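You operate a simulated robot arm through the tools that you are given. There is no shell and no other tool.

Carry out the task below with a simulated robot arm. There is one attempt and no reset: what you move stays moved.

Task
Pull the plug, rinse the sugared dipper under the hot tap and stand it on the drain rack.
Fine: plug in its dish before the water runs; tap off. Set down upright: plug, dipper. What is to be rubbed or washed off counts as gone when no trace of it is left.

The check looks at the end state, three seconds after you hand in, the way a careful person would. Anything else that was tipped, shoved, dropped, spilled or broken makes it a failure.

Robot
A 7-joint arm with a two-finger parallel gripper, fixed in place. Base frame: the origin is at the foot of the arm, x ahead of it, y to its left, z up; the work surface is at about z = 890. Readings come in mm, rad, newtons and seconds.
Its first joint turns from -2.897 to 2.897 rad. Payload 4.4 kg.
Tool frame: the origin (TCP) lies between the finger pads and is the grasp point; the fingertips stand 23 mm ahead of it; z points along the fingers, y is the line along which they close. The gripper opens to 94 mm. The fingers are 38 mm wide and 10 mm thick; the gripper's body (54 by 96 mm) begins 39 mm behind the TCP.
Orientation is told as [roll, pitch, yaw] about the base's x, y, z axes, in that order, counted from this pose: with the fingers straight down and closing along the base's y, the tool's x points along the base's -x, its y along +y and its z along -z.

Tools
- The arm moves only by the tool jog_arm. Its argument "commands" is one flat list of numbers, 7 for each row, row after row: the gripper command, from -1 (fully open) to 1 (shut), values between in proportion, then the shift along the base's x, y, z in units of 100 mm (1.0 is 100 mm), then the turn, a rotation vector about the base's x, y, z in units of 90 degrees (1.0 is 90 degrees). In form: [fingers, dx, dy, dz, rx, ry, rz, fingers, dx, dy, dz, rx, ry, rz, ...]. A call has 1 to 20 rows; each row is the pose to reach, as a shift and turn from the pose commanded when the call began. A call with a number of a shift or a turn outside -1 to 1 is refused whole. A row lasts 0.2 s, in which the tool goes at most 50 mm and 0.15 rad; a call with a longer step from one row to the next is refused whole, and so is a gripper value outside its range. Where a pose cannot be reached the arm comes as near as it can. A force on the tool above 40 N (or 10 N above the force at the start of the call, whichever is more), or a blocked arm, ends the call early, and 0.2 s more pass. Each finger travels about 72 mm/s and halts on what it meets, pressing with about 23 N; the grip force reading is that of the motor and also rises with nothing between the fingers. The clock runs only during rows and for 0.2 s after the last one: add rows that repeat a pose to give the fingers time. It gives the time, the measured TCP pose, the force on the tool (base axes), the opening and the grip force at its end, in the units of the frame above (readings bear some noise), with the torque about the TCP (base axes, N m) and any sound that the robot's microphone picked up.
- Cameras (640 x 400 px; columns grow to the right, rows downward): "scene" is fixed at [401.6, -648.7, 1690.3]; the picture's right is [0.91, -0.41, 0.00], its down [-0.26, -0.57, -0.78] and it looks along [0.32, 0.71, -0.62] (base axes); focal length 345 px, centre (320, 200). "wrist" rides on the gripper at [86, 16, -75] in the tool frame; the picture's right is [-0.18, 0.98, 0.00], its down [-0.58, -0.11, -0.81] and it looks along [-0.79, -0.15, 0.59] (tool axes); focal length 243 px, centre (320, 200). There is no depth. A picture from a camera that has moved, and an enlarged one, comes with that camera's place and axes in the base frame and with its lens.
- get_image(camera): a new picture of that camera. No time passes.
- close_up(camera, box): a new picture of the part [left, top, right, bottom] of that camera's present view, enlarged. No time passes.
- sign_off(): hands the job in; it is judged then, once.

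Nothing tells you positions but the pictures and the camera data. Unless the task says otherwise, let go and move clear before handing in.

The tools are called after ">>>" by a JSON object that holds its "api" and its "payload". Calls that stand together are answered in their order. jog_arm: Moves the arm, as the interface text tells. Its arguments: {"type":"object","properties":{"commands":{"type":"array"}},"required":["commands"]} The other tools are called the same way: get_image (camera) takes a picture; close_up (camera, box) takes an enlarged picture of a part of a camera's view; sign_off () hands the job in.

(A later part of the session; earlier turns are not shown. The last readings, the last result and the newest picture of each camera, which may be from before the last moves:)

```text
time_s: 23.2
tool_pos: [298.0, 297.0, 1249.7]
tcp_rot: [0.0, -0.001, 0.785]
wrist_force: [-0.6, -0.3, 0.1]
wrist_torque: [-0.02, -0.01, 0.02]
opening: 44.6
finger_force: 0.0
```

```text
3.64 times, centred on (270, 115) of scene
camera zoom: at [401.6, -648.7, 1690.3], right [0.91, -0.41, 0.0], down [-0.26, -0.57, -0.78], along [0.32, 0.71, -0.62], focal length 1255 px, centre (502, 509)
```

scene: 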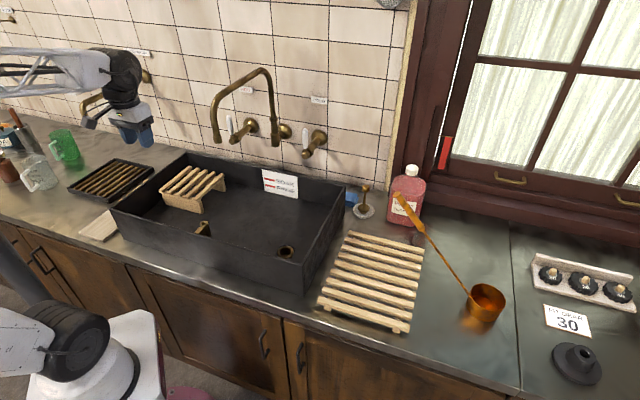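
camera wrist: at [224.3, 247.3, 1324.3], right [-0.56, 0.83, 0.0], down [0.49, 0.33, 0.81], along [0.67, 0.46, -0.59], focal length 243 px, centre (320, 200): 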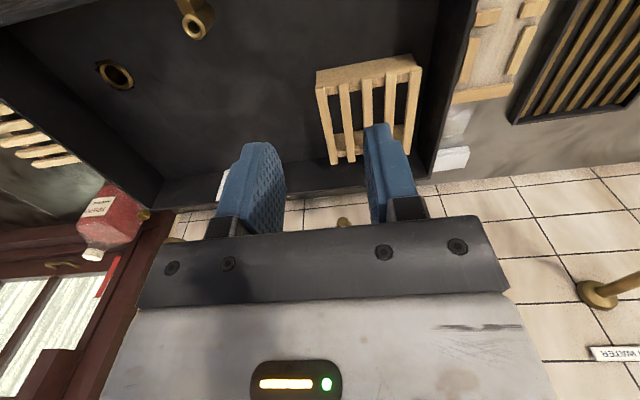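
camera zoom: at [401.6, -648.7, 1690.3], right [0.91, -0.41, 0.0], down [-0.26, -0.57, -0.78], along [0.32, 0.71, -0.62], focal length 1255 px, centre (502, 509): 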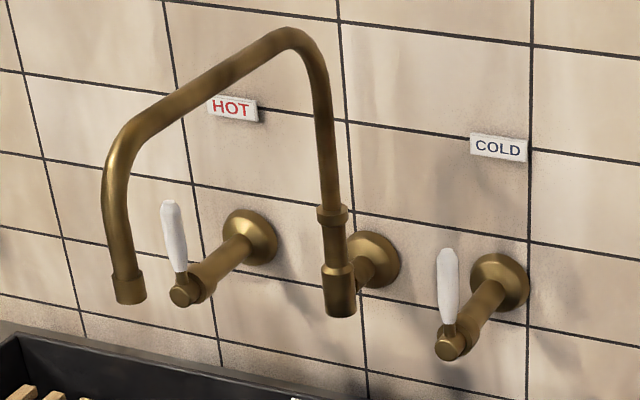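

With a better baseline the hot valve's axis is at about s=19, z=1047, and its lever is upright with the tip near [583, 556, 1148]. I'll move above it on the left of the spout.

>>> {"api": "jog_arm", "payload": {"commands": [-0.2, 0.31, 0.285, 0, 0, 0, 0, -0.2, 0.63, 0.57, 0, 0, 0, 0, -0.2, 0.95, 0.863, 0, 0, 0, 0]}}

>>> {"api": "jog_arm", "payload": {"commands": [-0.2, 0.31, 0.285, 0, 0, 0, 0, -0.2, 0.63, 0.57, 0, 0, 0, 0, -0.2, 0.95, 0.863, 0, 0, 0, 0]}}

>>> {"api": "get_image", "payload": {"camera": "wrist"}}

>>> {"api": "get_image", "payload": {"camera": "scene"}}

```text
time_s: 24.0
tool_pos: [393.2, 382.5, 1251.6]
tcp_rot: [0.001, 0.0, 0.784]
wrist_force: [0.6, 0.5, 0.6]
wrist_torque: [0.01, 0.0, 0.01]
opening: 56.4
finger_force: 0.0
```

```text
time_s: 24.8
tool_pos: [490.6, 469.4, 1251.1]
tcp_rot: [0.001, 0.0, 0.784]
wrist_force: [0.4, 1.3, 0.1]
wrist_torque: [-0.01, -0.02, -0.02]
opening: 56.3
finger_force: 0.1
```

```text
taken
camera wrist: at [416.1, 420.2, 1324.4], right [-0.56, 0.83, 0.0], down [0.49, 0.33, 0.81], along [0.67, 0.46, -0.59], focal length 243 px, centre (320, 200)
```

wrist: 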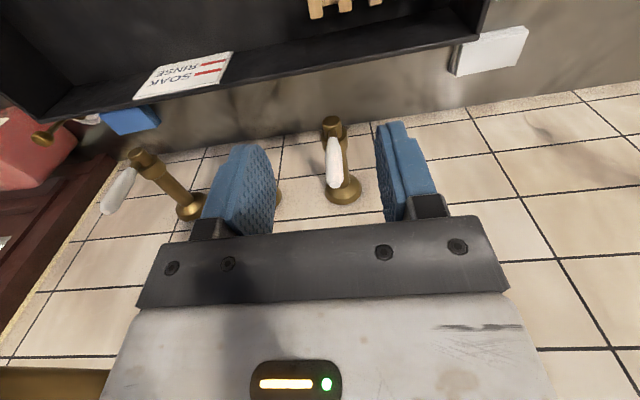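

```text
taken
```

scene: 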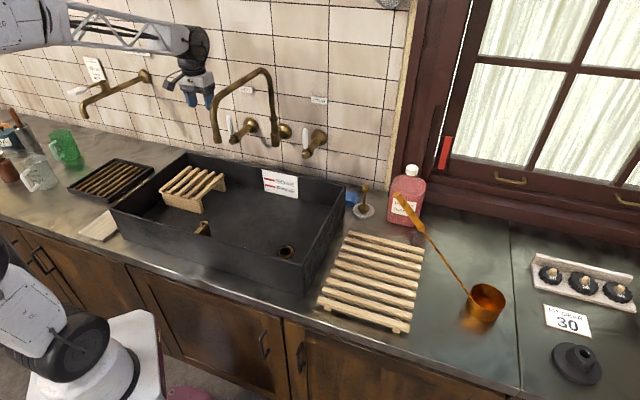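

The lever is centred ahead of the fingers, as computed. Moving over it and then down around it.

>>> {"api": "jog_arm", "payload": {"commands": [-0.2, 0.31, 0.285, 0, 0, 0, 0, -0.2, 0.62, 0.57, 0, 0, 0, 0, -0.2, 0.92, 0.864, 0, 0, 0, 0]}}

>>> {"api": "get_image", "payload": {"camera": "wrist"}}

>>> {"api": "close_up", "payload": {"camera": "scene", "box": [180, 30, 340, 170]}}

```text
time_s: 25.6
tool_pos: [581.8, 556.1, 1249.8]
tcp_rot: [-0.001, -0.001, 0.784]
wrist_force: [0.4, 0.4, 0.6]
wrist_torque: [-0.04, 0.07, -0.01]
opening: 56.3
finger_force: 0.2
```

```text
taken
camera wrist: at [508.3, 506.0, 1324.1], right [-0.56, 0.83, 0.0], down [0.49, 0.33, 0.81], along [0.67, 0.45, -0.59], focal length 243 px, centre (320, 200)
```

wrist: 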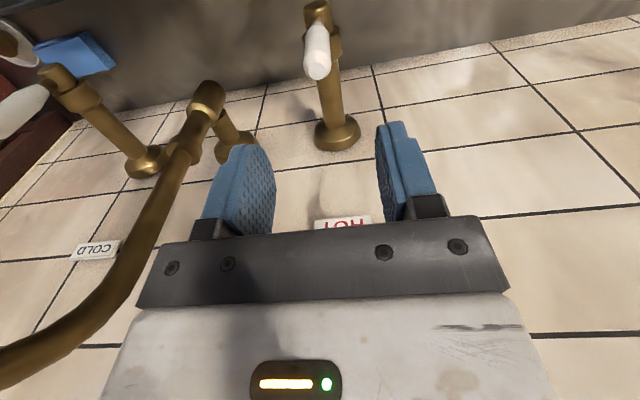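

```text
2.86 times, centred on (260, 100) of scene
camera zoom: at [401.6, -648.7, 1690.3], right [0.91, -0.41, 0.0], down [-0.26, -0.57, -0.78], along [0.32, 0.71, -0.62], focal length 986 px, centre (491, 486)
```

zoom: 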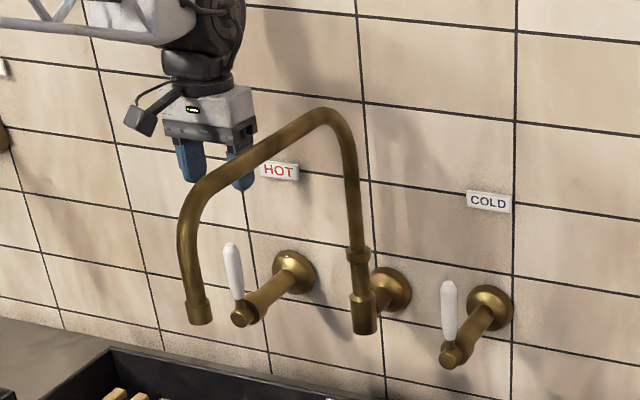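

>>> {"api": "jog_arm", "payload": {"commands": [-0.2, 0, 0, -0.35, 0, 0, 0, -0.2, 0, 0, -0.7, 0, 0, 0, -0.2, 0, 0, -0.95, 0, 0, 0]}}

>>> {"api": "get_image", "payload": {"camera": "wrist"}}

>>> {"api": "close_up", "payload": {"camera": "scene", "box": [180, 60, 340, 170]}}

```text
time_s: 26.4
tool_pos: [580.6, 555.5, 1153.7]
tcp_rot: [0.002, -0.002, 0.786]
wrist_force: [-0.3, -0.1, 0.2]
wrist_torque: [-0.01, 0.01, 0.0]
opening: 56.4
finger_force: 0.1
```

```text
taken
camera wrist: at [507.1, 506.0, 1228.1], right [-0.56, 0.83, 0.0], down [0.49, 0.33, 0.81], along [0.67, 0.45, -0.59], focal length 243 px, centre (320, 200)
```

wrist: 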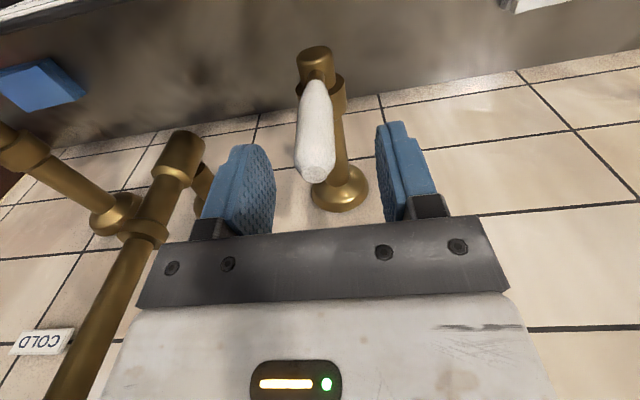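

```text
3.64 times, centred on (260, 115) of scene
camera zoom: at [401.6, -648.7, 1690.3], right [0.91, -0.41, 0.0], down [-0.26, -0.57, -0.78], along [0.32, 0.71, -0.62], focal length 1255 px, centre (538, 509)
```

zoom: 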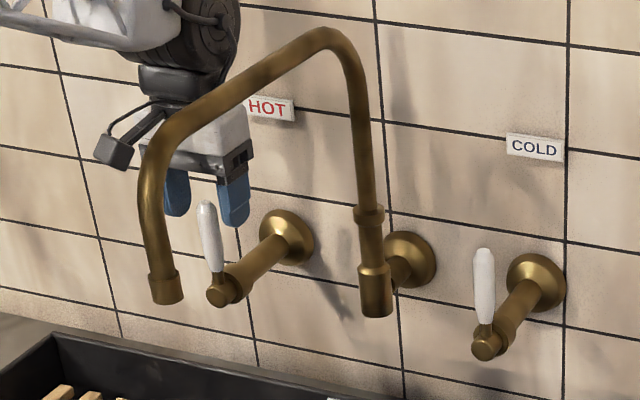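

>>> {"api": "jog_arm", "payload": {"commands": [-0.2, 0.01, 0, -0.15, 0, 0, 0, -0.2, 0.01, 0, -0.32, 0, 0, 0]}}

>>> {"api": "get_image", "payload": {"camera": "wrist"}}

```text
time_s: 27.0
tool_pos: [582.5, 555.1, 1121.5]
tcp_rot: [-0.001, 0.0, 0.787]
wrist_force: [-0.9, 0.3, -0.7]
wrist_torque: [0.0, -0.03, -0.03]
opening: 56.3
finger_force: 0.1
```

```text
taken
camera wrist: at [508.6, 506.3, 1196.0], right [-0.56, 0.83, 0.0], down [0.49, 0.33, 0.81], along [0.67, 0.46, -0.59], focal length 243 px, centre (320, 200)
```

wrist: 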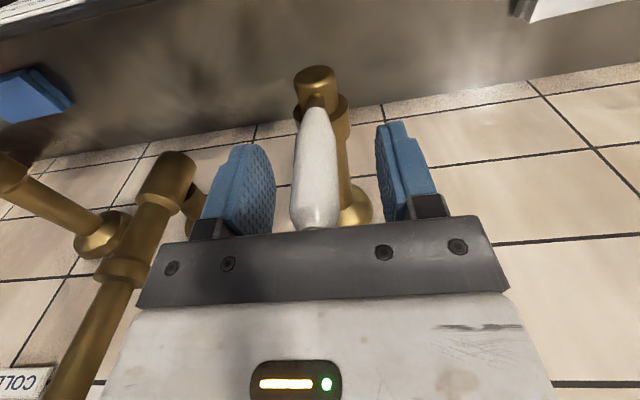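

The lever is between the fingers. I'll nudge it gently to the left to see whether it turns that way.

>>> {"api": "jog_arm", "payload": {"commands": [-0.2, -0.07, 0.07, 0, 0, 0, 0, -0.2, -0.14, 0.14, 0, 0, 0, 0, -0.2, -0.18, 0.18, 0, 0, 0, 0, -0.2, -0.22, 0.22, 0, 0, 0, 0]}}

>>> {"api": "get_image", "payload": {"camera": "wrist"}}

```text
time_s: 28.0
tool_pos: [560.4, 577.6, 1122.9]
tcp_rot: [0.0, 0.0, 0.784]
wrist_force: [1.3, -1.0, -0.9]
wrist_torque: [-0.04, -0.02, 0.03]
opening: 57.2
finger_force: 1.1
```

```text
taken
camera wrist: at [486.2, 528.2, 1196.2], right [-0.56, 0.83, 0.0], down [0.49, 0.33, 0.81], along [0.67, 0.45, -0.59], focal length 243 px, centre (320, 200)
```

wrist: 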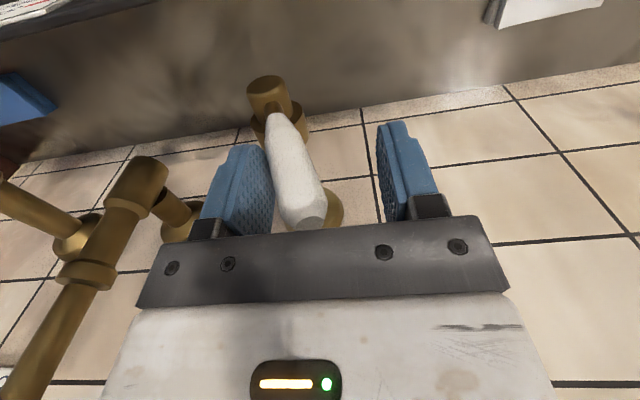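

It gives way easily to the left (about 2 N), so it turns that way. I'll push it on towards 45° and watch for water.

>>> {"api": "jog_arm", "payload": {"commands": [-0.2, -0.06, 0.06, -0.03, 0, 0, 0, -0.2, -0.12, 0.12, -0.07, 0, 0, 0, -0.2, -0.18, 0.18, -0.11, 0, 0, 0]}}

>>> {"api": "get_image", "payload": {"camera": "wrist"}}

>>> {"api": "get_image", "payload": {"camera": "scene"}}

```text
time_s: 28.8
tool_pos: [543.0, 596.0, 1110.9]
tcp_rot: [0.001, 0.001, 0.786]
wrist_force: [0.6, -1.8, -0.2]
wrist_torque: [-0.01, 0.0, -0.02]
opening: 56.5
finger_force: 0.6
```

```text
taken
camera wrist: at [467.9, 546.2, 1185.4], right [-0.56, 0.83, 0.0], down [0.49, 0.33, 0.81], along [0.67, 0.45, -0.59], focal length 243 px, centre (320, 200)
```

wrist: 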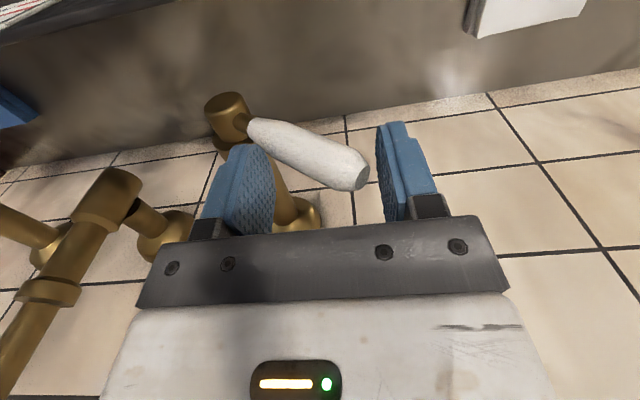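

```text
taken
```

scene: 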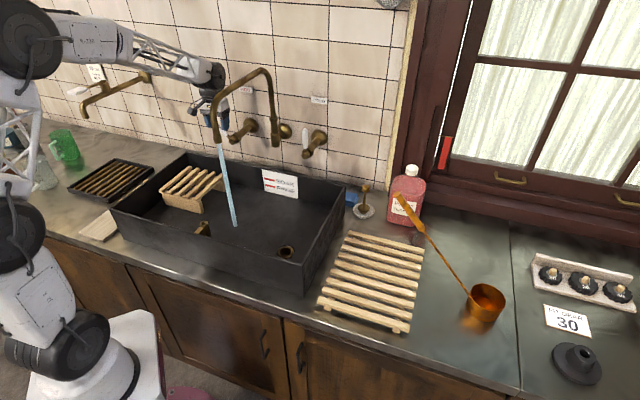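

Hot water is running from the spout into the open sink. I'll open the fingers a little, lift off the lever and watch that it stays.

>>> {"api": "jog_arm", "payload": {"commands": [-0.5, 0, 0, 0, 0, 0, 0, -0.5, 0, 0, 0.2, 0, 0, 0, -0.5, 0, 0, 0.6, 0, 0, 0, -0.5, 0, 0, 1.0, 0, 0, 0]}}

>>> {"api": "get_image", "payload": {"camera": "scene"}}

>>> {"api": "close_up", "payload": {"camera": "scene", "box": [180, 60, 340, 280]}}

```text
time_s: 29.8
tool_pos: [541.8, 597.0, 1212.9]
tcp_rot: [0.0, 0.001, 0.786]
wrist_force: [-0.6, -0.1, 0.4]
wrist_torque: [-0.01, -0.01, 0.04]
opening: 70.6
finger_force: 0.0
```

```text
taken
```

scene: 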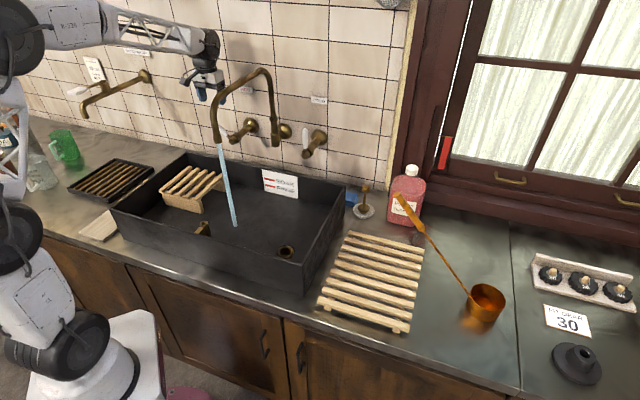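

```text
1.82 times, centred on (260, 170) of scene
camera zoom: at [401.6, -648.7, 1690.3], right [0.91, -0.41, 0.0], down [-0.26, -0.57, -0.78], along [0.32, 0.71, -0.62], focal length 628 px, centre (429, 254)
```

zoom: 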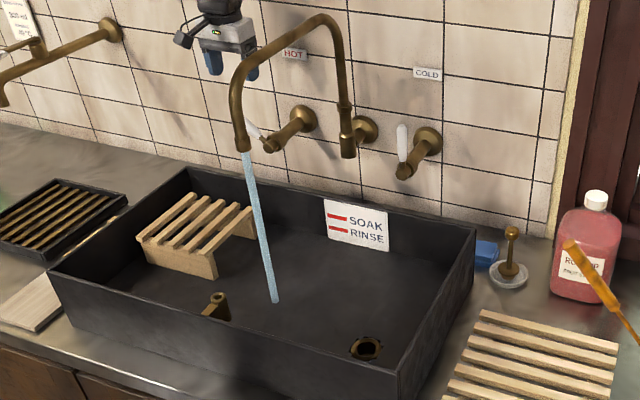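

The lever stays put and water runs steadily down the open drain. Now I'll retreat in front of the spout and start towards the dipper's grip.

>>> {"api": "jog_arm", "payload": {"commands": [-0.5, -0.31, -0.31, 0.1, 0, 0, 0, -0.5, -0.62, -0.62, 0.2, 0, 0, 0, -0.5, -0.95, -0.95, 0.3, 0, 0, 0]}}

>>> {"api": "jog_arm", "payload": {"commands": [-0.5, -0.31, -0.31, 0.1, 0, 0, 0, -0.5, -0.62, -0.62, 0.2, 0, 0, 0, -0.5, -0.95, -0.95, 0.3, 0, 0, 0]}}

>>> {"api": "jog_arm", "payload": {"commands": [-0.5, -0.31, -0.31, 0.1, 0, 0, 0, -0.5, -0.62, -0.62, 0.2, 0, 0, 0, -0.5, -0.95, -0.95, 0.3, 0, 0, 0]}}

>>> {"api": "get_image", "payload": {"camera": "scene"}}

```text
time_s: 30.6
tool_pos: [446.8, 499.9, 1241.9]
tcp_rot: [-0.002, 0.002, 0.785]
wrist_force: [0.0, 0.0, 0.2]
wrist_torque: [0.01, -0.02, 0.01]
opening: 70.4
finger_force: 0.1
```

```text
time_s: 31.4
tool_pos: [349.8, 405.6, 1273.4]
tcp_rot: [0.001, -0.002, 0.785]
wrist_force: [0.3, 0.2, 0.3]
wrist_torque: [0.01, -0.02, 0.03]
opening: 70.6
finger_force: 0.0
```

```text
time_s: 32.2
tool_pos: [256.7, 311.0, 1300.5]
tcp_rot: [0.0, 0.002, 0.784]
wrist_force: [0.2, 0.5, 0.8]
wrist_torque: [-0.01, 0.01, 0.0]
opening: 70.4
finger_force: 0.0
```

```text
taken
```

scene: 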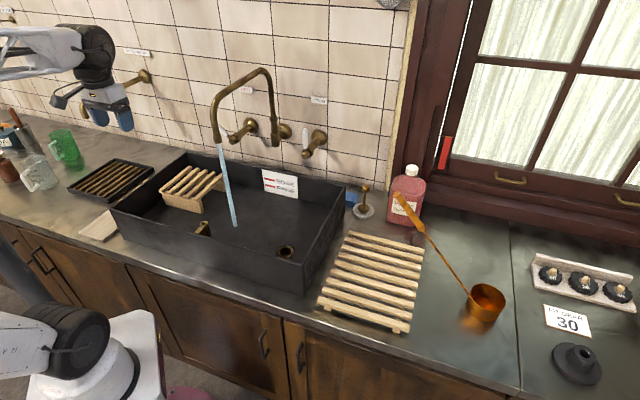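

>>> {"api": "jog_arm", "payload": {"commands": [-0.5, 0.302, -0.286, 0.022, 0, 0, -0.045, -0.5, 0.605, -0.571, 0.044, 0, 0, -0.09, -0.5, 0.907, -0.857, 0.066, 0, 0, -0.134]}}

>>> {"api": "jog_arm", "payload": {"commands": [-0.5, 0.302, -0.286, 0.022, 0, 0, -0.045, -0.5, 0.605, -0.571, 0.044, 0, 0, -0.09, -0.5, 0.907, -0.857, 0.066, 0, 0, -0.134]}}

>>> {"api": "jog_arm", "payload": {"commands": [-0.5, 0.302, -0.286, 0.022, 0, 0, -0.045, -0.5, 0.605, -0.571, 0.044, 0, 0, -0.09, -0.5, 0.907, -0.857, 0.066, 0, 0, -0.134]}}

>>> {"api": "jog_arm", "payload": {"commands": [-0.5, 0.302, -0.286, 0.022, 0, 0, -0.045, -0.5, 0.605, -0.571, 0.044, 0, 0, -0.09, -0.5, 0.907, -0.857, 0.066, 0, 0, -0.134]}}

>>> {"api": "get_image", "payload": {"camera": "wrist"}}

>>> {"api": "get_image", "payload": {"camera": "scene"}}

```text
time_s: 33.0
tool_pos: [347.2, 226.1, 1307.9]
tcp_rot: [0.0, 0.001, 0.575]
wrist_force: [0.3, -0.1, 0.1]
wrist_torque: [0.01, -0.02, -0.03]
opening: 70.9
finger_force: 0.0
```

```text
time_s: 33.8
tool_pos: [438.7, 139.3, 1314.9]
tcp_rot: [0.0, 0.0, 0.365]
wrist_force: [-0.5, 0.8, 0.1]
wrist_torque: [-0.02, 0.02, -0.01]
opening: 70.3
finger_force: 0.1
```

```text
time_s: 34.6
tool_pos: [530.1, 54.4, 1322.8]
tcp_rot: [-0.001, 0.003, 0.154]
wrist_force: [0.2, -1.0, 0.7]
wrist_torque: [0.0, -0.03, 0.01]
opening: 70.4
finger_force: 0.0
```

```text
time_s: 35.4
tool_pos: [620.1, -32.5, 1328.7]
tcp_rot: [0.001, 0.0, -0.058]
wrist_force: [-0.3, -0.4, 1.0]
wrist_torque: [0.0, -0.03, 0.0]
opening: 70.7
finger_force: 0.0
```

```text
taken
camera wrist: at [533.5, -10.3, 1402.5], right [0.24, 0.97, 0.0], down [0.57, -0.14, 0.81], along [0.78, -0.19, -0.59], focal length 243 px, centre (320, 200)
```

wrist: 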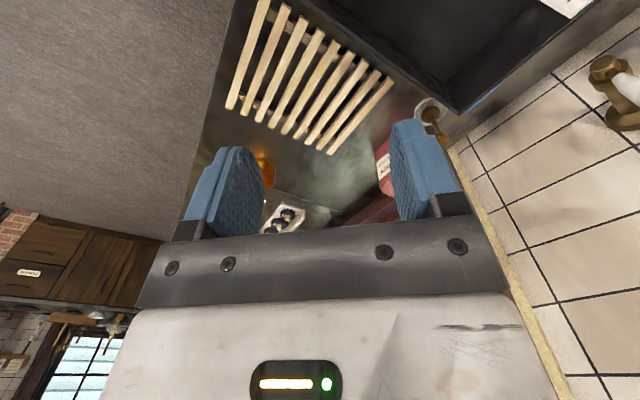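

```text
taken
```

scene: 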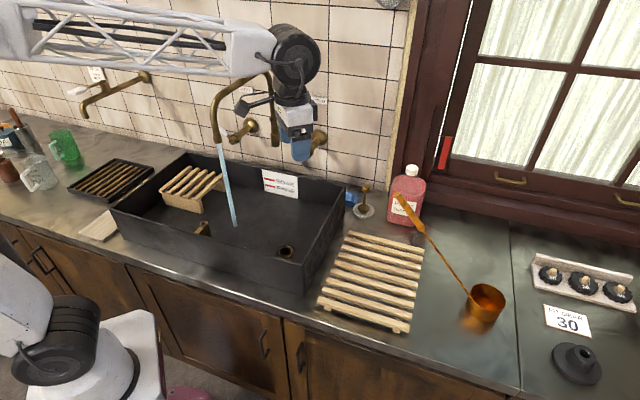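

>>> {"api": "jog_arm", "payload": {"commands": [-0.5, 0.302, -0.286, 0.022, 0, 0, -0.045, -0.5, 0.605, -0.571, 0.044, 0, 0, -0.09, -0.5, 0.8, -0.757, 0.066, 0, 0, -0.134]}}

>>> {"api": "jog_arm", "payload": {"commands": [-0.5, 0, 0, 0, 0, 0, -0.045, -0.5, 0, 0, 0, 0, 0, -0.09, -0.5, 0, 0, 0, 0, 0, -0.134]}}

>>> {"api": "get_image", "payload": {"camera": "wrist"}}

>>> {"api": "get_image", "payload": {"camera": "scene"}}

```text
time_s: 36.2
tool_pos: [701.0, -108.7, 1335.6]
tcp_rot: [0.0, -0.003, -0.267]
wrist_force: [-1.3, 0.2, 1.5]
wrist_torque: [0.02, 0.01, 0.0]
opening: 70.6
finger_force: 0.0
```

```text
time_s: 37.0
tool_pos: [700.7, -109.2, 1334.3]
tcp_rot: [-0.002, -0.001, -0.477]
wrist_force: [0.3, 0.6, 0.3]
wrist_torque: [-0.02, -0.02, 0.01]
opening: 70.7
finger_force: 0.1
```

```text
taken
camera wrist: at [629.4, -53.7, 1408.9], right [0.62, 0.79, 0.0], down [0.47, -0.36, 0.81], along [0.64, -0.5, -0.59], focal length 243 px, centre (320, 200)
```

wrist: 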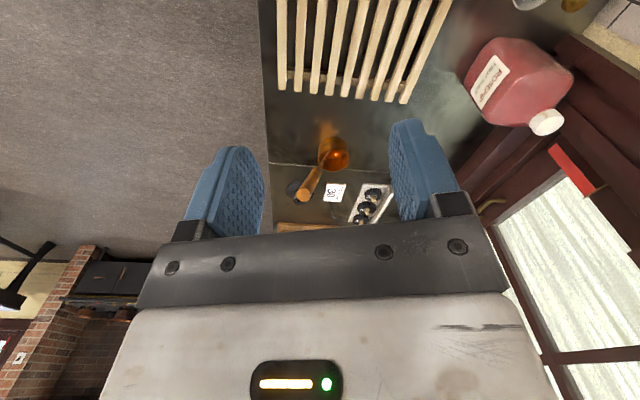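

```text
taken
```

scene: 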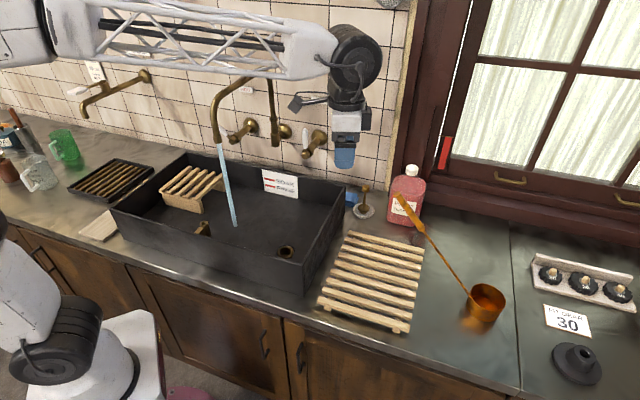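

>>> {"api": "close_up", "payload": {"camera": "wrist", "box": [270, 110, 390, 230]}}

>>> {"api": "close_up", "payload": {"camera": "scene", "box": [380, 180, 520, 340]}}

```text
3.33 times, centred on (330, 170) of wrist
camera zoom: at [629.4, -53.7, 1408.9], right [0.62, 0.79, 0.0], down [0.47, -0.36, 0.81], along [0.64, -0.5, -0.59], focal length 809 px, centre (287, 300)
```

zoom: 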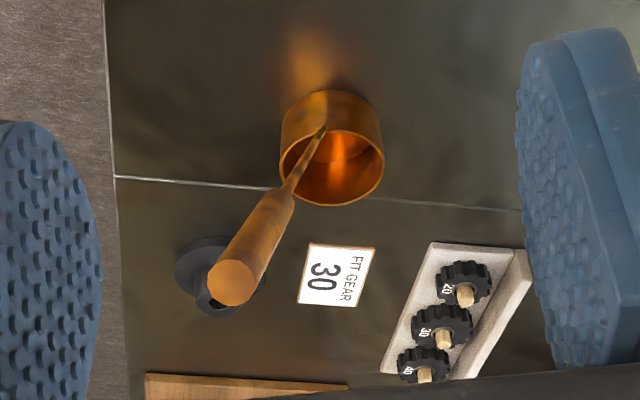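

```text
2.50 times, centred on (450, 260) of scene
camera zoom: at [401.6, -648.7, 1690.3], right [0.91, -0.41, 0.0], down [-0.26, -0.57, -0.78], along [0.32, 0.71, -0.62], focal length 863 px, centre (-5, 50)
```

zoom: 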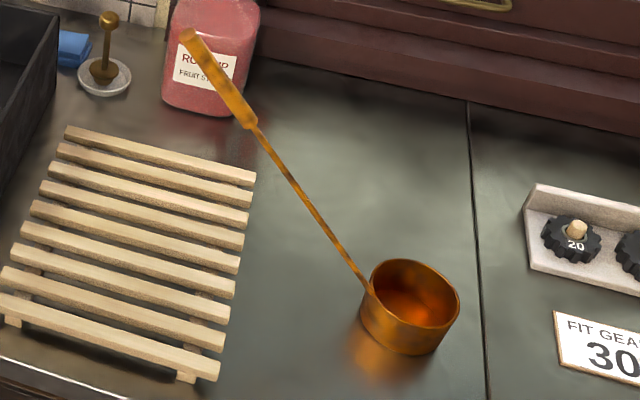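

The tip of the grip is at about [783, -197, 1249] and the handle runs down at 35° from vertical. I'll go above it with the fingers set across the handle and come down to grasp near the end.

>>> {"api": "jog_arm", "payload": {"commands": [-0.5, 0.32, -0.31, 0, 0, 0, 0, -0.5, 0.64, -0.63, 0, 0, 0, 0, -0.5, 0.97, -0.95, 0, 0, 0, 0.009]}}

>>> {"api": "jog_arm", "payload": {"commands": [-0.5, 0, 0, -0.25, 0, 0, 0, -0.5, 0, 0, -0.5, 0, 0, 0]}}

>>> {"api": "get_image", "payload": {"camera": "wrist"}}

>>> {"api": "close_up", "payload": {"camera": "scene", "box": [330, 100, 520, 260]}}

```text
time_s: 37.8
tool_pos: [797.9, -204.5, 1337.5]
tcp_rot: [0.001, -0.002, -0.464]
wrist_force: [0.2, -0.1, 1.1]
wrist_torque: [-0.01, -0.03, 0.0]
opening: 70.5
finger_force: 0.0
```

```text
time_s: 38.4
tool_pos: [796.3, -202.6, 1286.5]
tcp_rot: [0.0, 0.0, -0.463]
wrist_force: [0.5, -0.3, 0.4]
wrist_torque: [-0.01, 0.02, 0.0]
opening: 70.6
finger_force: 0.0
```

```text
taken
camera wrist: at [724.7, -149.8, 1360.2], right [0.6, 0.8, 0.0], down [0.47, -0.36, 0.81], along [0.64, -0.49, -0.59], focal length 243 px, centre (320, 200)
```

wrist: 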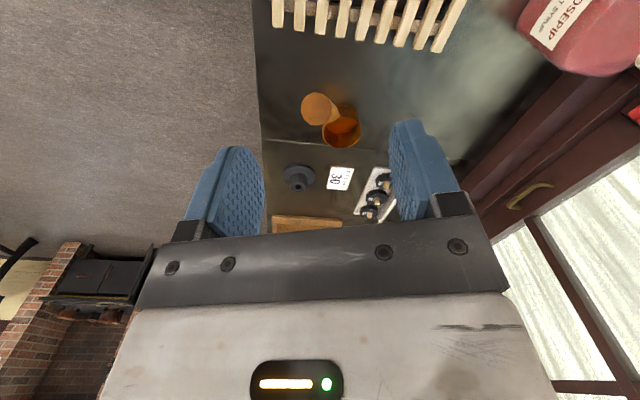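

```text
2.50 times, centred on (425, 180) of scene
camera zoom: at [401.6, -648.7, 1690.3], right [0.91, -0.41, 0.0], down [-0.26, -0.57, -0.78], along [0.32, 0.71, -0.62], focal length 863 px, centre (58, 250)
```

zoom: 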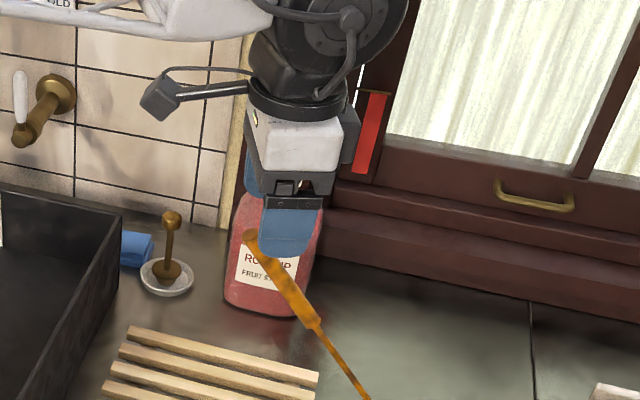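

The tip sits centred between the fingers. Descending and closing.

>>> {"api": "jog_arm", "payload": {"commands": [-0.5, 0.01, -0.01, -0.3, 0, 0, 0, -0.5, 0.01, -0.01, -0.6, 0, 0, 0]}}

>>> {"api": "get_image", "payload": {"camera": "wrist"}}

>>> {"api": "close_up", "payload": {"camera": "scene", "box": [330, 120, 480, 260]}}

```text
time_s: 39.0
tool_pos: [797.8, -204.1, 1227.0]
tcp_rot: [-0.001, -0.003, -0.463]
wrist_force: [0.4, -0.4, 0.8]
wrist_torque: [0.01, -0.02, 0.01]
opening: 70.6
finger_force: 0.0
```

```text
taken
camera wrist: at [725.6, -150.8, 1300.4], right [0.6, 0.8, 0.0], down [0.47, -0.36, 0.81], along [0.64, -0.49, -0.59], focal length 243 px, centre (320, 200)
```

wrist: 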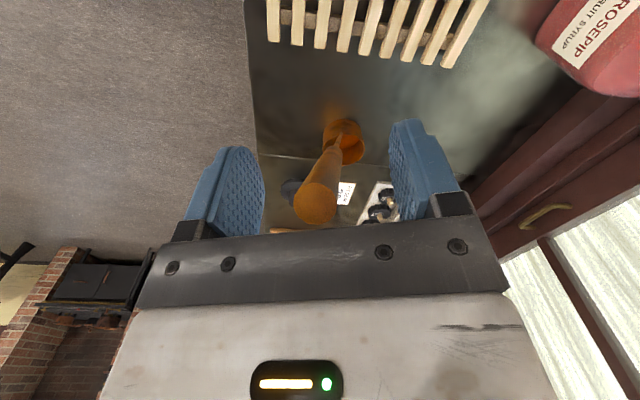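

```text
2.86 times, centred on (405, 190) of scene
camera zoom: at [401.6, -648.7, 1690.3], right [0.91, -0.41, 0.0], down [-0.26, -0.57, -0.78], along [0.32, 0.71, -0.62], focal length 986 px, centre (77, 229)
```

zoom: 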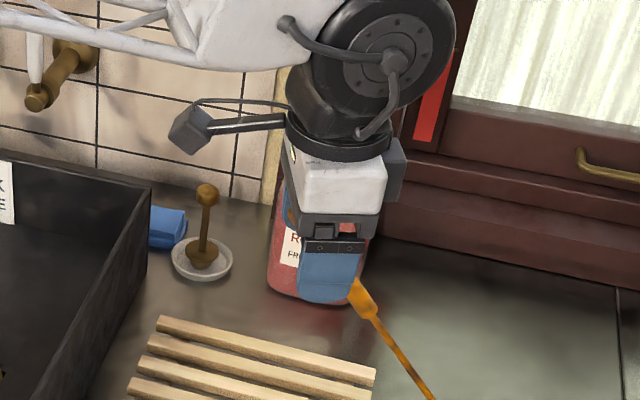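

>>> {"api": "jog_arm", "payload": {"commands": [0, 0, 0, 0, 0, 0, 0, 0.3, 0, 0, 0, 0, 0, 0, 0.5, 0, 0, 0, 0, 0, 0, 0.65, 0, 0, 0, 0, 0, 0, 1, 0, 0, 0, 0, 0, 0, 1, 0, 0, 0, 0, 0, 0]}}

>>> {"api": "get_image", "payload": {"camera": "wrist"}}

>>> {"api": "close_up", "payload": {"camera": "scene", "box": [330, 120, 530, 340]}}

```text
time_s: 40.4
tool_pos: [797.2, -203.6, 1225.8]
tcp_rot: [-0.001, 0.001, -0.464]
wrist_force: [-0.1, -0.1, -0.1]
wrist_torque: [0.23, -0.15, 0.21]
opening: 16.2
finger_force: 22.8
```

```text
taken
camera wrist: at [725.7, -150.7, 1299.9], right [0.6, 0.8, 0.0], down [0.47, -0.36, 0.81], along [0.64, -0.49, -0.59], focal length 243 px, centre (320, 200)
```

wrist: 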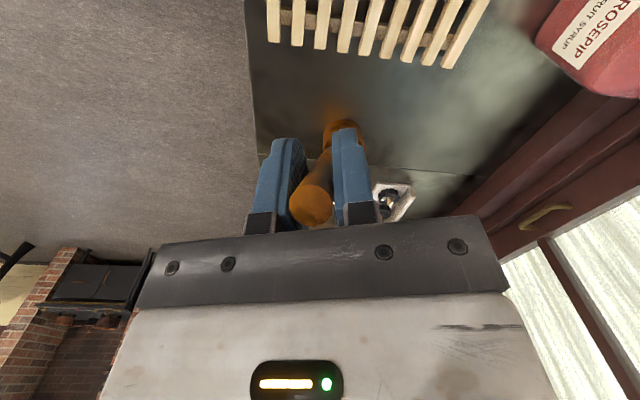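

```text
1.82 times, centred on (430, 230) of scene
camera zoom: at [401.6, -648.7, 1690.3], right [0.91, -0.41, 0.0], down [-0.26, -0.57, -0.78], along [0.32, 0.71, -0.62], focal length 628 px, centre (120, 146)
```

zoom: 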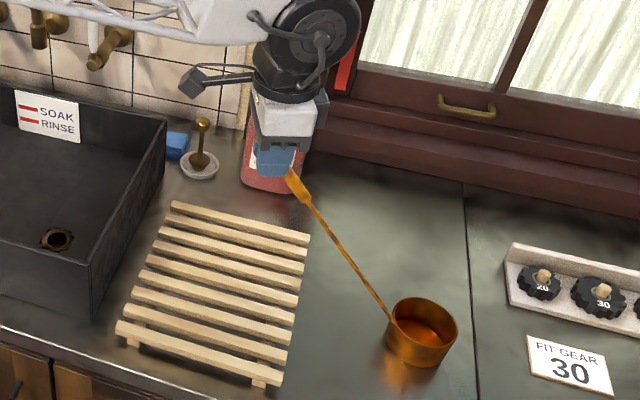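

The grip is held at 16 mm. I'll lift a few millimetres slowly to feel the weight and see whether the handle turns in the fingers.

>>> {"api": "jog_arm", "payload": {"commands": [1, 0, 0, 0.05, 0, 0, 0, 1, 0, 0, 0.1, 0, 0, 0, 1, 0, 0, 0.2, 0, 0, 0]}}

>>> {"api": "get_image", "payload": {"camera": "wrist"}}

>>> {"api": "close_up", "payload": {"camera": "scene", "box": [330, 120, 530, 340]}}

```text
time_s: 41.2
tool_pos: [797.8, -204.3, 1245.3]
tcp_rot: [-0.001, 0.003, -0.463]
wrist_force: [0.3, -0.5, -3.5]
wrist_torque: [0.26, 0.47, -0.02]
opening: 15.7
finger_force: 23.1
```

```text
taken
camera wrist: at [726.1, -151.1, 1318.9], right [0.6, 0.8, 0.0], down [0.47, -0.36, 0.81], along [0.64, -0.49, -0.59], focal length 243 px, centre (320, 200)
```

wrist: 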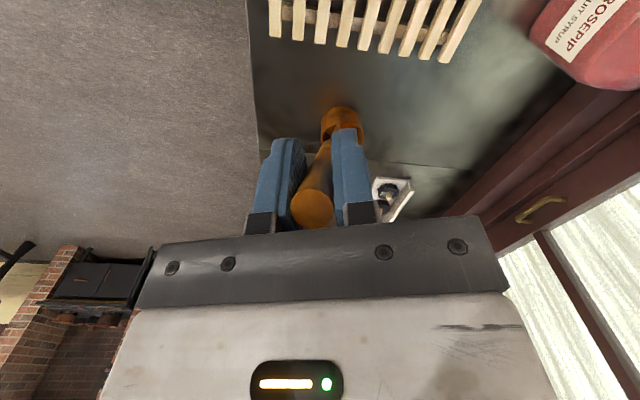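

```text
1.82 times, centred on (430, 230) of scene
camera zoom: at [401.6, -648.7, 1690.3], right [0.91, -0.41, 0.0], down [-0.26, -0.57, -0.78], along [0.32, 0.71, -0.62], focal length 628 px, centre (120, 146)
```

zoom: 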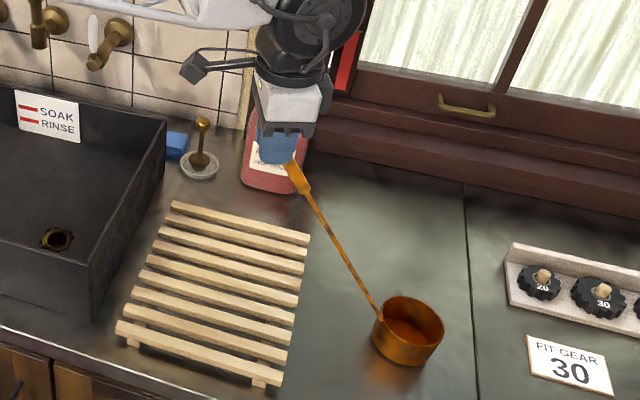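

It lifted with a slight swing of the cup inward. I'll pause a second to see if it is still creeping.

>>> {"api": "jog_arm", "payload": {"commands": [1, 0, 0, 0, 0, 0, 0, 1, 0, 0, 0, 0, 0, 0, 1, 0, 0, 0, 0, 0, 0, 1, 0, 0, 0, 0, 0, 0]}}

>>> {"api": "close_up", "payload": {"camera": "scene", "box": [330, 120, 530, 340]}}

```text
time_s: 42.2
tool_pos: [797.6, -204.6, 1245.0]
tcp_rot: [-0.001, 0.0, -0.463]
wrist_force: [0.3, 0.1, -4.1]
wrist_torque: [0.33, 0.67, 0.06]
opening: 15.9
finger_force: 23.3
```

```text
1.82 times, centred on (430, 230) of scene
camera zoom: at [401.6, -648.7, 1690.3], right [0.91, -0.41, 0.0], down [-0.26, -0.57, -0.78], along [0.32, 0.71, -0.62], focal length 628 px, centre (120, 146)
```

zoom: 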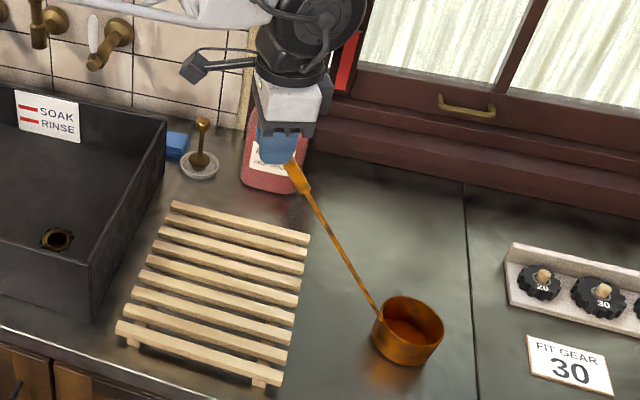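

It holds steadily (about 4 N). I'll lift it well above the sink rim.

>>> {"api": "jog_arm", "payload": {"commands": [1, 0, 0, 0.15, 0, 0, 0, 1, 0, 0, 0.35, 0, 0, 0, 1, 0, 0, 0.58, 0, 0, 0, 1, 0, 0, 0.8, 0, 0, 0, 1, 0, 0, 0.95, 0, 0, 0]}}

>>> {"api": "jog_arm", "payload": {"commands": [1, 0, 0, 0.15, 0, 0, 0, 1, 0, 0, 0.35, 0, 0, 0, 1, 0, 0, 0.55, 0, 0, 0, 1, 0, 0, 0.65, 0, 0, 0]}}

>>> {"api": "get_image", "payload": {"camera": "scene"}}

>>> {"api": "get_image", "payload": {"camera": "wrist"}}

```text
time_s: 43.4
tool_pos: [798.2, -203.7, 1340.0]
tcp_rot: [-0.001, 0.002, -0.463]
wrist_force: [0.1, 0.2, -4.3]
wrist_torque: [0.28, 0.61, -0.03]
opening: 15.7
finger_force: 22.7
```

```text
time_s: 44.4
tool_pos: [797.9, -202.6, 1405.5]
tcp_rot: [-0.001, 0.001, -0.463]
wrist_force: [0.4, 0.8, -5.2]
wrist_torque: [0.3, 0.55, -0.01]
opening: 16.0
finger_force: 23.0
```

```text
taken
```

scene: 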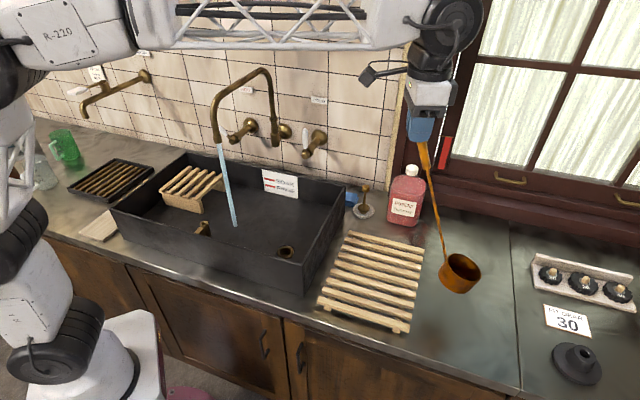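

```text
taken
camera wrist: at [726.3, -150.2, 1479.3], right [0.6, 0.8, 0.0], down [0.47, -0.36, 0.81], along [0.64, -0.49, -0.59], focal length 243 px, centre (320, 200)
```

wrist: 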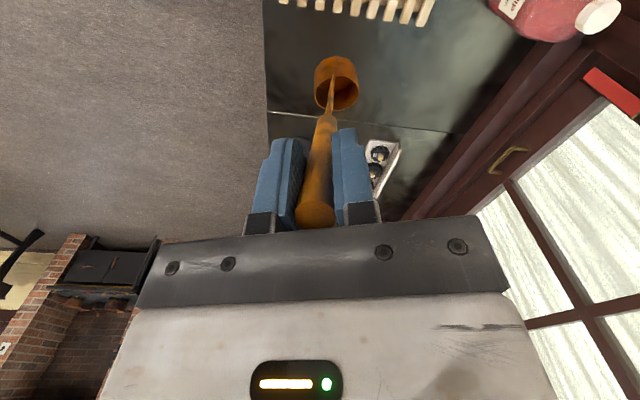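

The handle has crept about 7° steeper in the grip, so the cup hangs a bit lower. I'll raise more and carry it smoothly, turning so the handle points back to the robot.

>>> {"api": "jog_arm", "payload": {"commands": [1, -0.08, 0.04, 0.08, 0, 0, 0.012, 1, -0.26, 0.15, 0.2, 0, 0, 0.04, 1, -0.48, 0.27, 0.33, 0, 0, 0.08, 1, -0.7, 0.4, 0.45, 0, 0, 0.12, 1, -0.92, 0.52, 0.5, 0, 0, 0.155]}}

>>> {"api": "jog_arm", "payload": {"commands": [1, -0.2, 0.11, 0, 0, 0, 0.033, 1, -0.4, 0.22, 0, 0, 0, 0.066, 1, -0.6, 0.33, 0, 0, 0, 0.1, 1, -0.8, 0.44, 0, 0, 0, 0.132, 1, -0.95, 0.53, 0, 0, 0, 0.16]}}

>>> {"api": "get_image", "payload": {"camera": "scene"}}

>>> {"api": "get_image", "payload": {"camera": "wrist"}}

```text
time_s: 45.6
tool_pos: [705.5, -151.0, 1455.7]
tcp_rot: [-0.002, 0.0, -0.22]
wrist_force: [-0.5, 0.4, -0.7]
wrist_torque: [-0.03, -0.01, 0.04]
opening: 0.3
finger_force: 23.1
```

```text
time_s: 46.8
tool_pos: [610.6, -98.3, 1455.7]
tcp_rot: [-0.001, 0.0, 0.031]
wrist_force: [0.4, 0.2, -0.4]
wrist_torque: [0.01, 0.01, 0.0]
opening: 0.0
finger_force: 22.9
```

```text
taken
```

scene: 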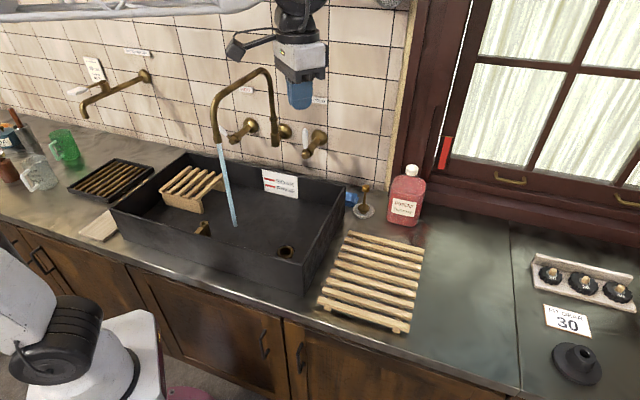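

```text
taken
camera wrist: at [522.4, -85.5, 1529.5], right [0.15, 0.99, 0.0], down [0.58, -0.09, 0.81], along [0.8, -0.12, -0.59], focal length 243 px, centre (320, 200)
```

wrist: 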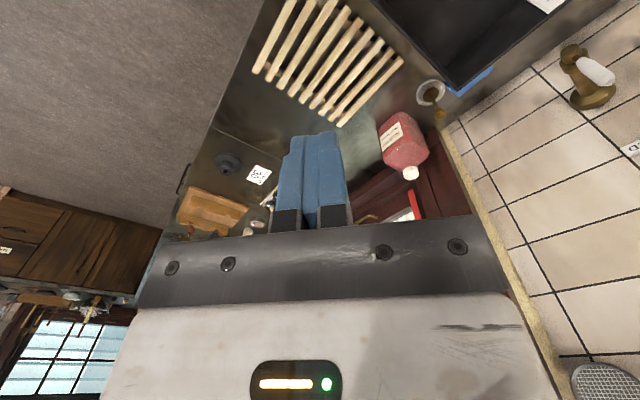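

The dipper slipped out of the fingers during that move; the gripper is now empty. I have to find where it went before doing anything else.

>>> {"api": "close_up", "payload": {"camera": "scene", "box": [300, 160, 640, 400]}}

>>> {"api": "close_up", "payload": {"camera": "wrist", "box": [130, 0, 480, 240]}}

>>> {"api": "close_up", "payload": {"camera": "scene", "box": [0, 140, 340, 400]}}

```text
1.67 times, centred on (470, 280) of scene
camera zoom: at [401.6, -648.7, 1690.3], right [0.91, -0.41, 0.0], down [-0.26, -0.57, -0.78], along [0.32, 0.71, -0.62], focal length 575 px, centre (70, 67)
```

zoom: 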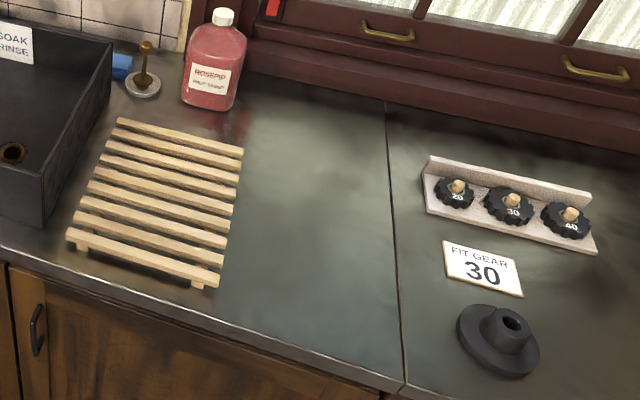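

```text
1.67 times, centred on (305, 120) of wrist
camera zoom: at [522.4, -85.5, 1529.5], right [0.15, 0.99, 0.0], down [0.58, -0.09, 0.81], along [0.8, -0.12, -0.59], focal length 404 px, centre (345, 333)
```

zoom: 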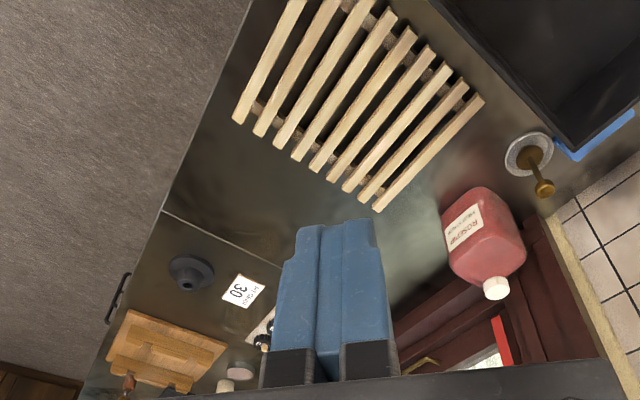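

```text
1.54 times, centred on (170, 270) of scene
camera zoom: at [401.6, -648.7, 1690.3], right [0.91, -0.41, 0.0], down [-0.26, -0.57, -0.78], along [0.32, 0.71, -0.62], focal length 531 px, centre (551, 92)
```

zoom: 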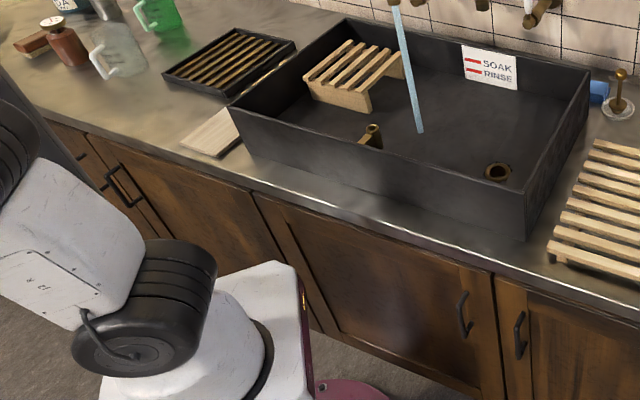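

No dipper on the counter or in the sink, so it must have gone over the front edge. I'll turn the wrist camera to search the floor in front of the counter.

>>> {"api": "jog_arm", "payload": {"commands": [1, 0, 0, 0, 0, 0, -0.09, 1, 0, 0, 0, 0, 0, -0.18, 1, 0, 0, 0, 0, 0, -0.27, 1, 0, 0, 0, 0, 0, -0.36, 1, 0, 0, 0, 0, 0, -0.45, 1, 0, 0, 0, 0, 0, -0.54, 1, 0, 0, 0, 0, 0, -0.63, 1, 0, 0, 0, 0, 0, -0.7]}}

>>> {"api": "get_image", "payload": {"camera": "wrist"}}

>>> {"api": "get_image", "payload": {"camera": "scene"}}

```text
time_s: 48.6
tool_pos: [610.0, -99.0, 1455.4]
tcp_rot: [0.001, 0.0, -1.071]
wrist_force: [-0.9, -0.8, 0.1]
wrist_torque: [-0.02, -0.04, 0.04]
opening: 0.2
finger_force: 23.0
```

```text
taken
camera wrist: at [581.9, -14.8, 1529.2], right [0.95, 0.31, 0.0], down [0.18, -0.56, 0.81], along [0.25, -0.77, -0.59], focal length 243 px, centre (320, 200)
```

wrist: 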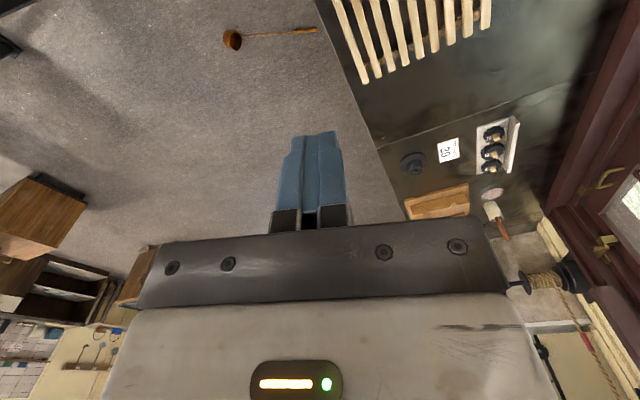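

```text
taken
```

scene: 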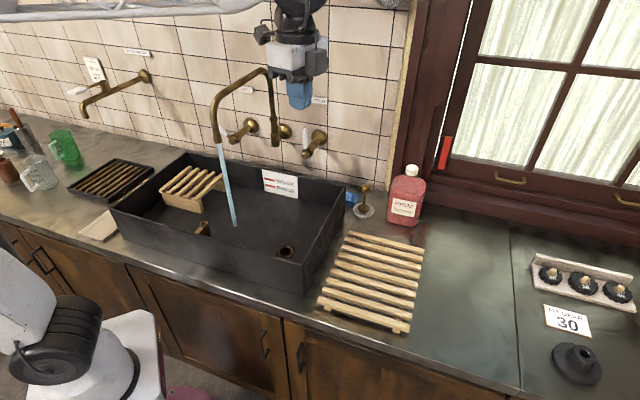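

The dipper lies on the floor in front of the cabinets, roughly from [300, -686] to [720, -522] near z=0. The arm may not reach that low, but I'll test how far down it can go in the free space in front of the counter.

>>> {"api": "jog_arm", "payload": {"commands": [0, -0.13, -0.29, -0.21, 0, 0, 0, 0, -0.26, -0.58, -0.42, 0, 0, 0, 0, -0.4, -0.88, -0.64, 0, 0, 0]}}

>>> {"api": "jog_arm", "payload": {"commands": [0, -0.13, -0.29, -0.21, 0, 0, 0, 0, -0.26, -0.58, -0.42, 0, 0, 0, 0, -0.4, -0.88, -0.64, 0, 0, 0]}}

>>> {"api": "jog_arm", "payload": {"commands": [0, -0.13, -0.29, -0.21, 0, 0, 0, 0, -0.26, -0.58, -0.42, 0, 0, 0, 0, -0.4, -0.88, -0.64, 0, 0, 0]}}

>>> {"api": "get_image", "payload": {"camera": "wrist"}}

>>> {"api": "get_image", "payload": {"camera": "scene"}}

```text
time_s: 49.4
tool_pos: [570.1, -187.0, 1389.9]
tcp_rot: [-0.001, 0.001, -1.069]
wrist_force: [0.0, 0.1, 0.3]
wrist_torque: [0.0, -0.01, -0.02]
opening: 46.9
finger_force: 0.0
```

```text
time_s: 50.2
tool_pos: [529.1, -274.6, 1326.3]
tcp_rot: [0.0, 0.0, -1.067]
wrist_force: [-0.5, -0.3, -0.3]
wrist_torque: [0.03, 0.01, -0.01]
opening: 47.1
finger_force: 0.0
```

```text
time_s: 51.0
tool_pos: [489.7, -361.8, 1263.2]
tcp_rot: [0.001, 0.001, -1.068]
wrist_force: [-0.3, -0.3, -0.3]
wrist_torque: [-0.02, -0.02, -0.02]
opening: 46.8
finger_force: 0.2
```

```text
taken
camera wrist: at [461.4, -278.7, 1337.5], right [0.95, 0.31, 0.0], down [0.18, -0.56, 0.81], along [0.25, -0.77, -0.59], focal length 243 px, centre (320, 200)
```

wrist: 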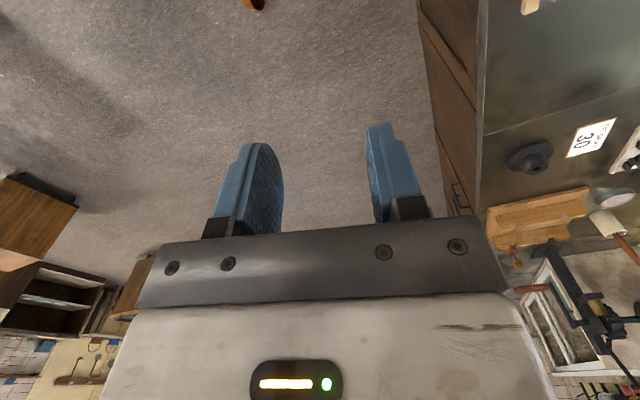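

```text
taken
```

scene: 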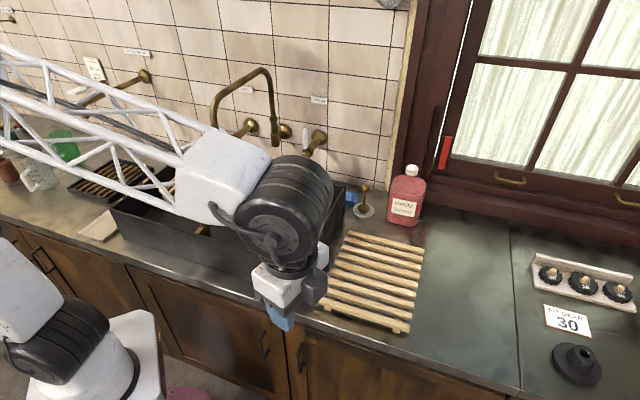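

>>> {"api": "jog_arm", "payload": {"commands": [0, -0.1, -0.15, -0.4, 0, 0, 0, 0, -0.2, -0.3, -0.75, 0, 0, 0, 0, -0.3, -0.4, -1.0, 0, 0, 0]}}

>>> {"api": "jog_arm", "payload": {"commands": [0, 0, 0, -0.45, 0, 0, 0, 0, 0, 0, -0.9, 0, 0, 0, 0, 0, 0, -1.0, 0, 0, 0]}}

>>> {"api": "jog_arm", "payload": {"commands": [0, 0, 0, -0.45, 0, 0, 0, 0, 0, 0, -0.9, 0, 0, 0, 0, 0, 0, -1.0, 0, 0, 0]}}

>>> {"api": "jog_arm", "payload": {"commands": [0, 0, 0, -0.45, 0, 0, 0, 0, 0, 0, -0.9, 0, 0, 0, 0, 0, 0, -1.0, 0, 0, 0]}}

>>> {"api": "get_image", "payload": {"camera": "scene"}}

>>> {"api": "get_image", "payload": {"camera": "wrist"}}

```text
time_s: 51.8
tool_pos: [461.3, -402.3, 1163.2]
tcp_rot: [-0.001, 0.0, -1.067]
wrist_force: [0.5, -0.7, 0.0]
wrist_torque: [-0.01, -0.03, 0.05]
opening: 46.9
finger_force: 0.0
```

```text
time_s: 52.6
tool_pos: [460.6, -401.7, 1061.7]
tcp_rot: [-0.001, 0.001, -1.069]
wrist_force: [-0.6, -0.1, 0.2]
wrist_torque: [0.02, 0.0, -0.02]
opening: 47.0
finger_force: 0.1
```

```text
time_s: 53.4
tool_pos: [461.0, -404.1, 964.2]
tcp_rot: [0.001, 0.0, -1.067]
wrist_force: [-0.5, -0.2, -0.1]
wrist_torque: [0.01, 0.0, 0.01]
opening: 46.8
finger_force: 0.0
```

```text
time_s: 54.2
tool_pos: [460.8, -403.9, 863.2]
tcp_rot: [0.0, -0.001, -1.069]
wrist_force: [0.1, -0.3, -0.4]
wrist_torque: [0.02, 0.03, 0.01]
opening: 47.2
finger_force: 0.1
```

```text
taken
```

scene: 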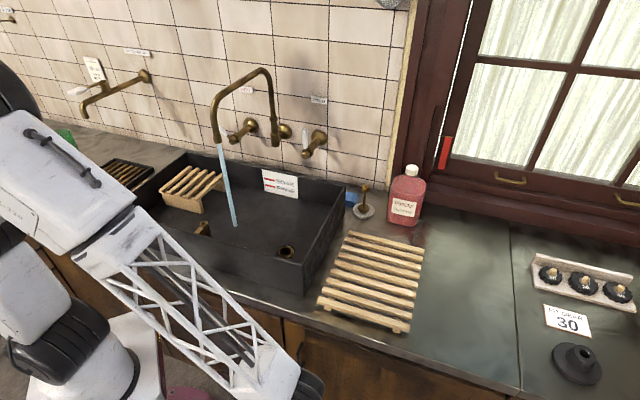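

```text
taken
camera wrist: at [432.1, -320.3, 936.0], right [0.95, 0.31, 0.0], down [0.18, -0.56, 0.81], along [0.25, -0.77, -0.59], focal length 243 px, centre (320, 200)
```

wrist: 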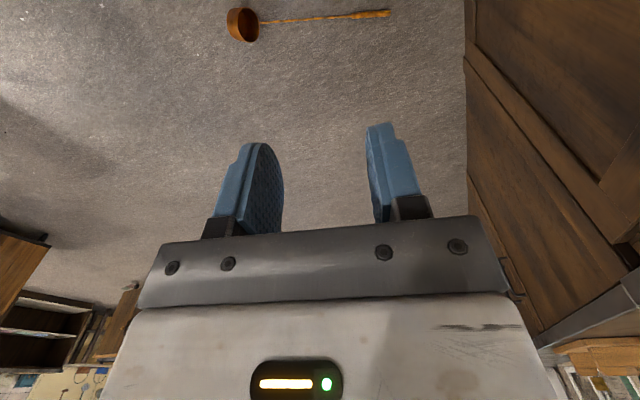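

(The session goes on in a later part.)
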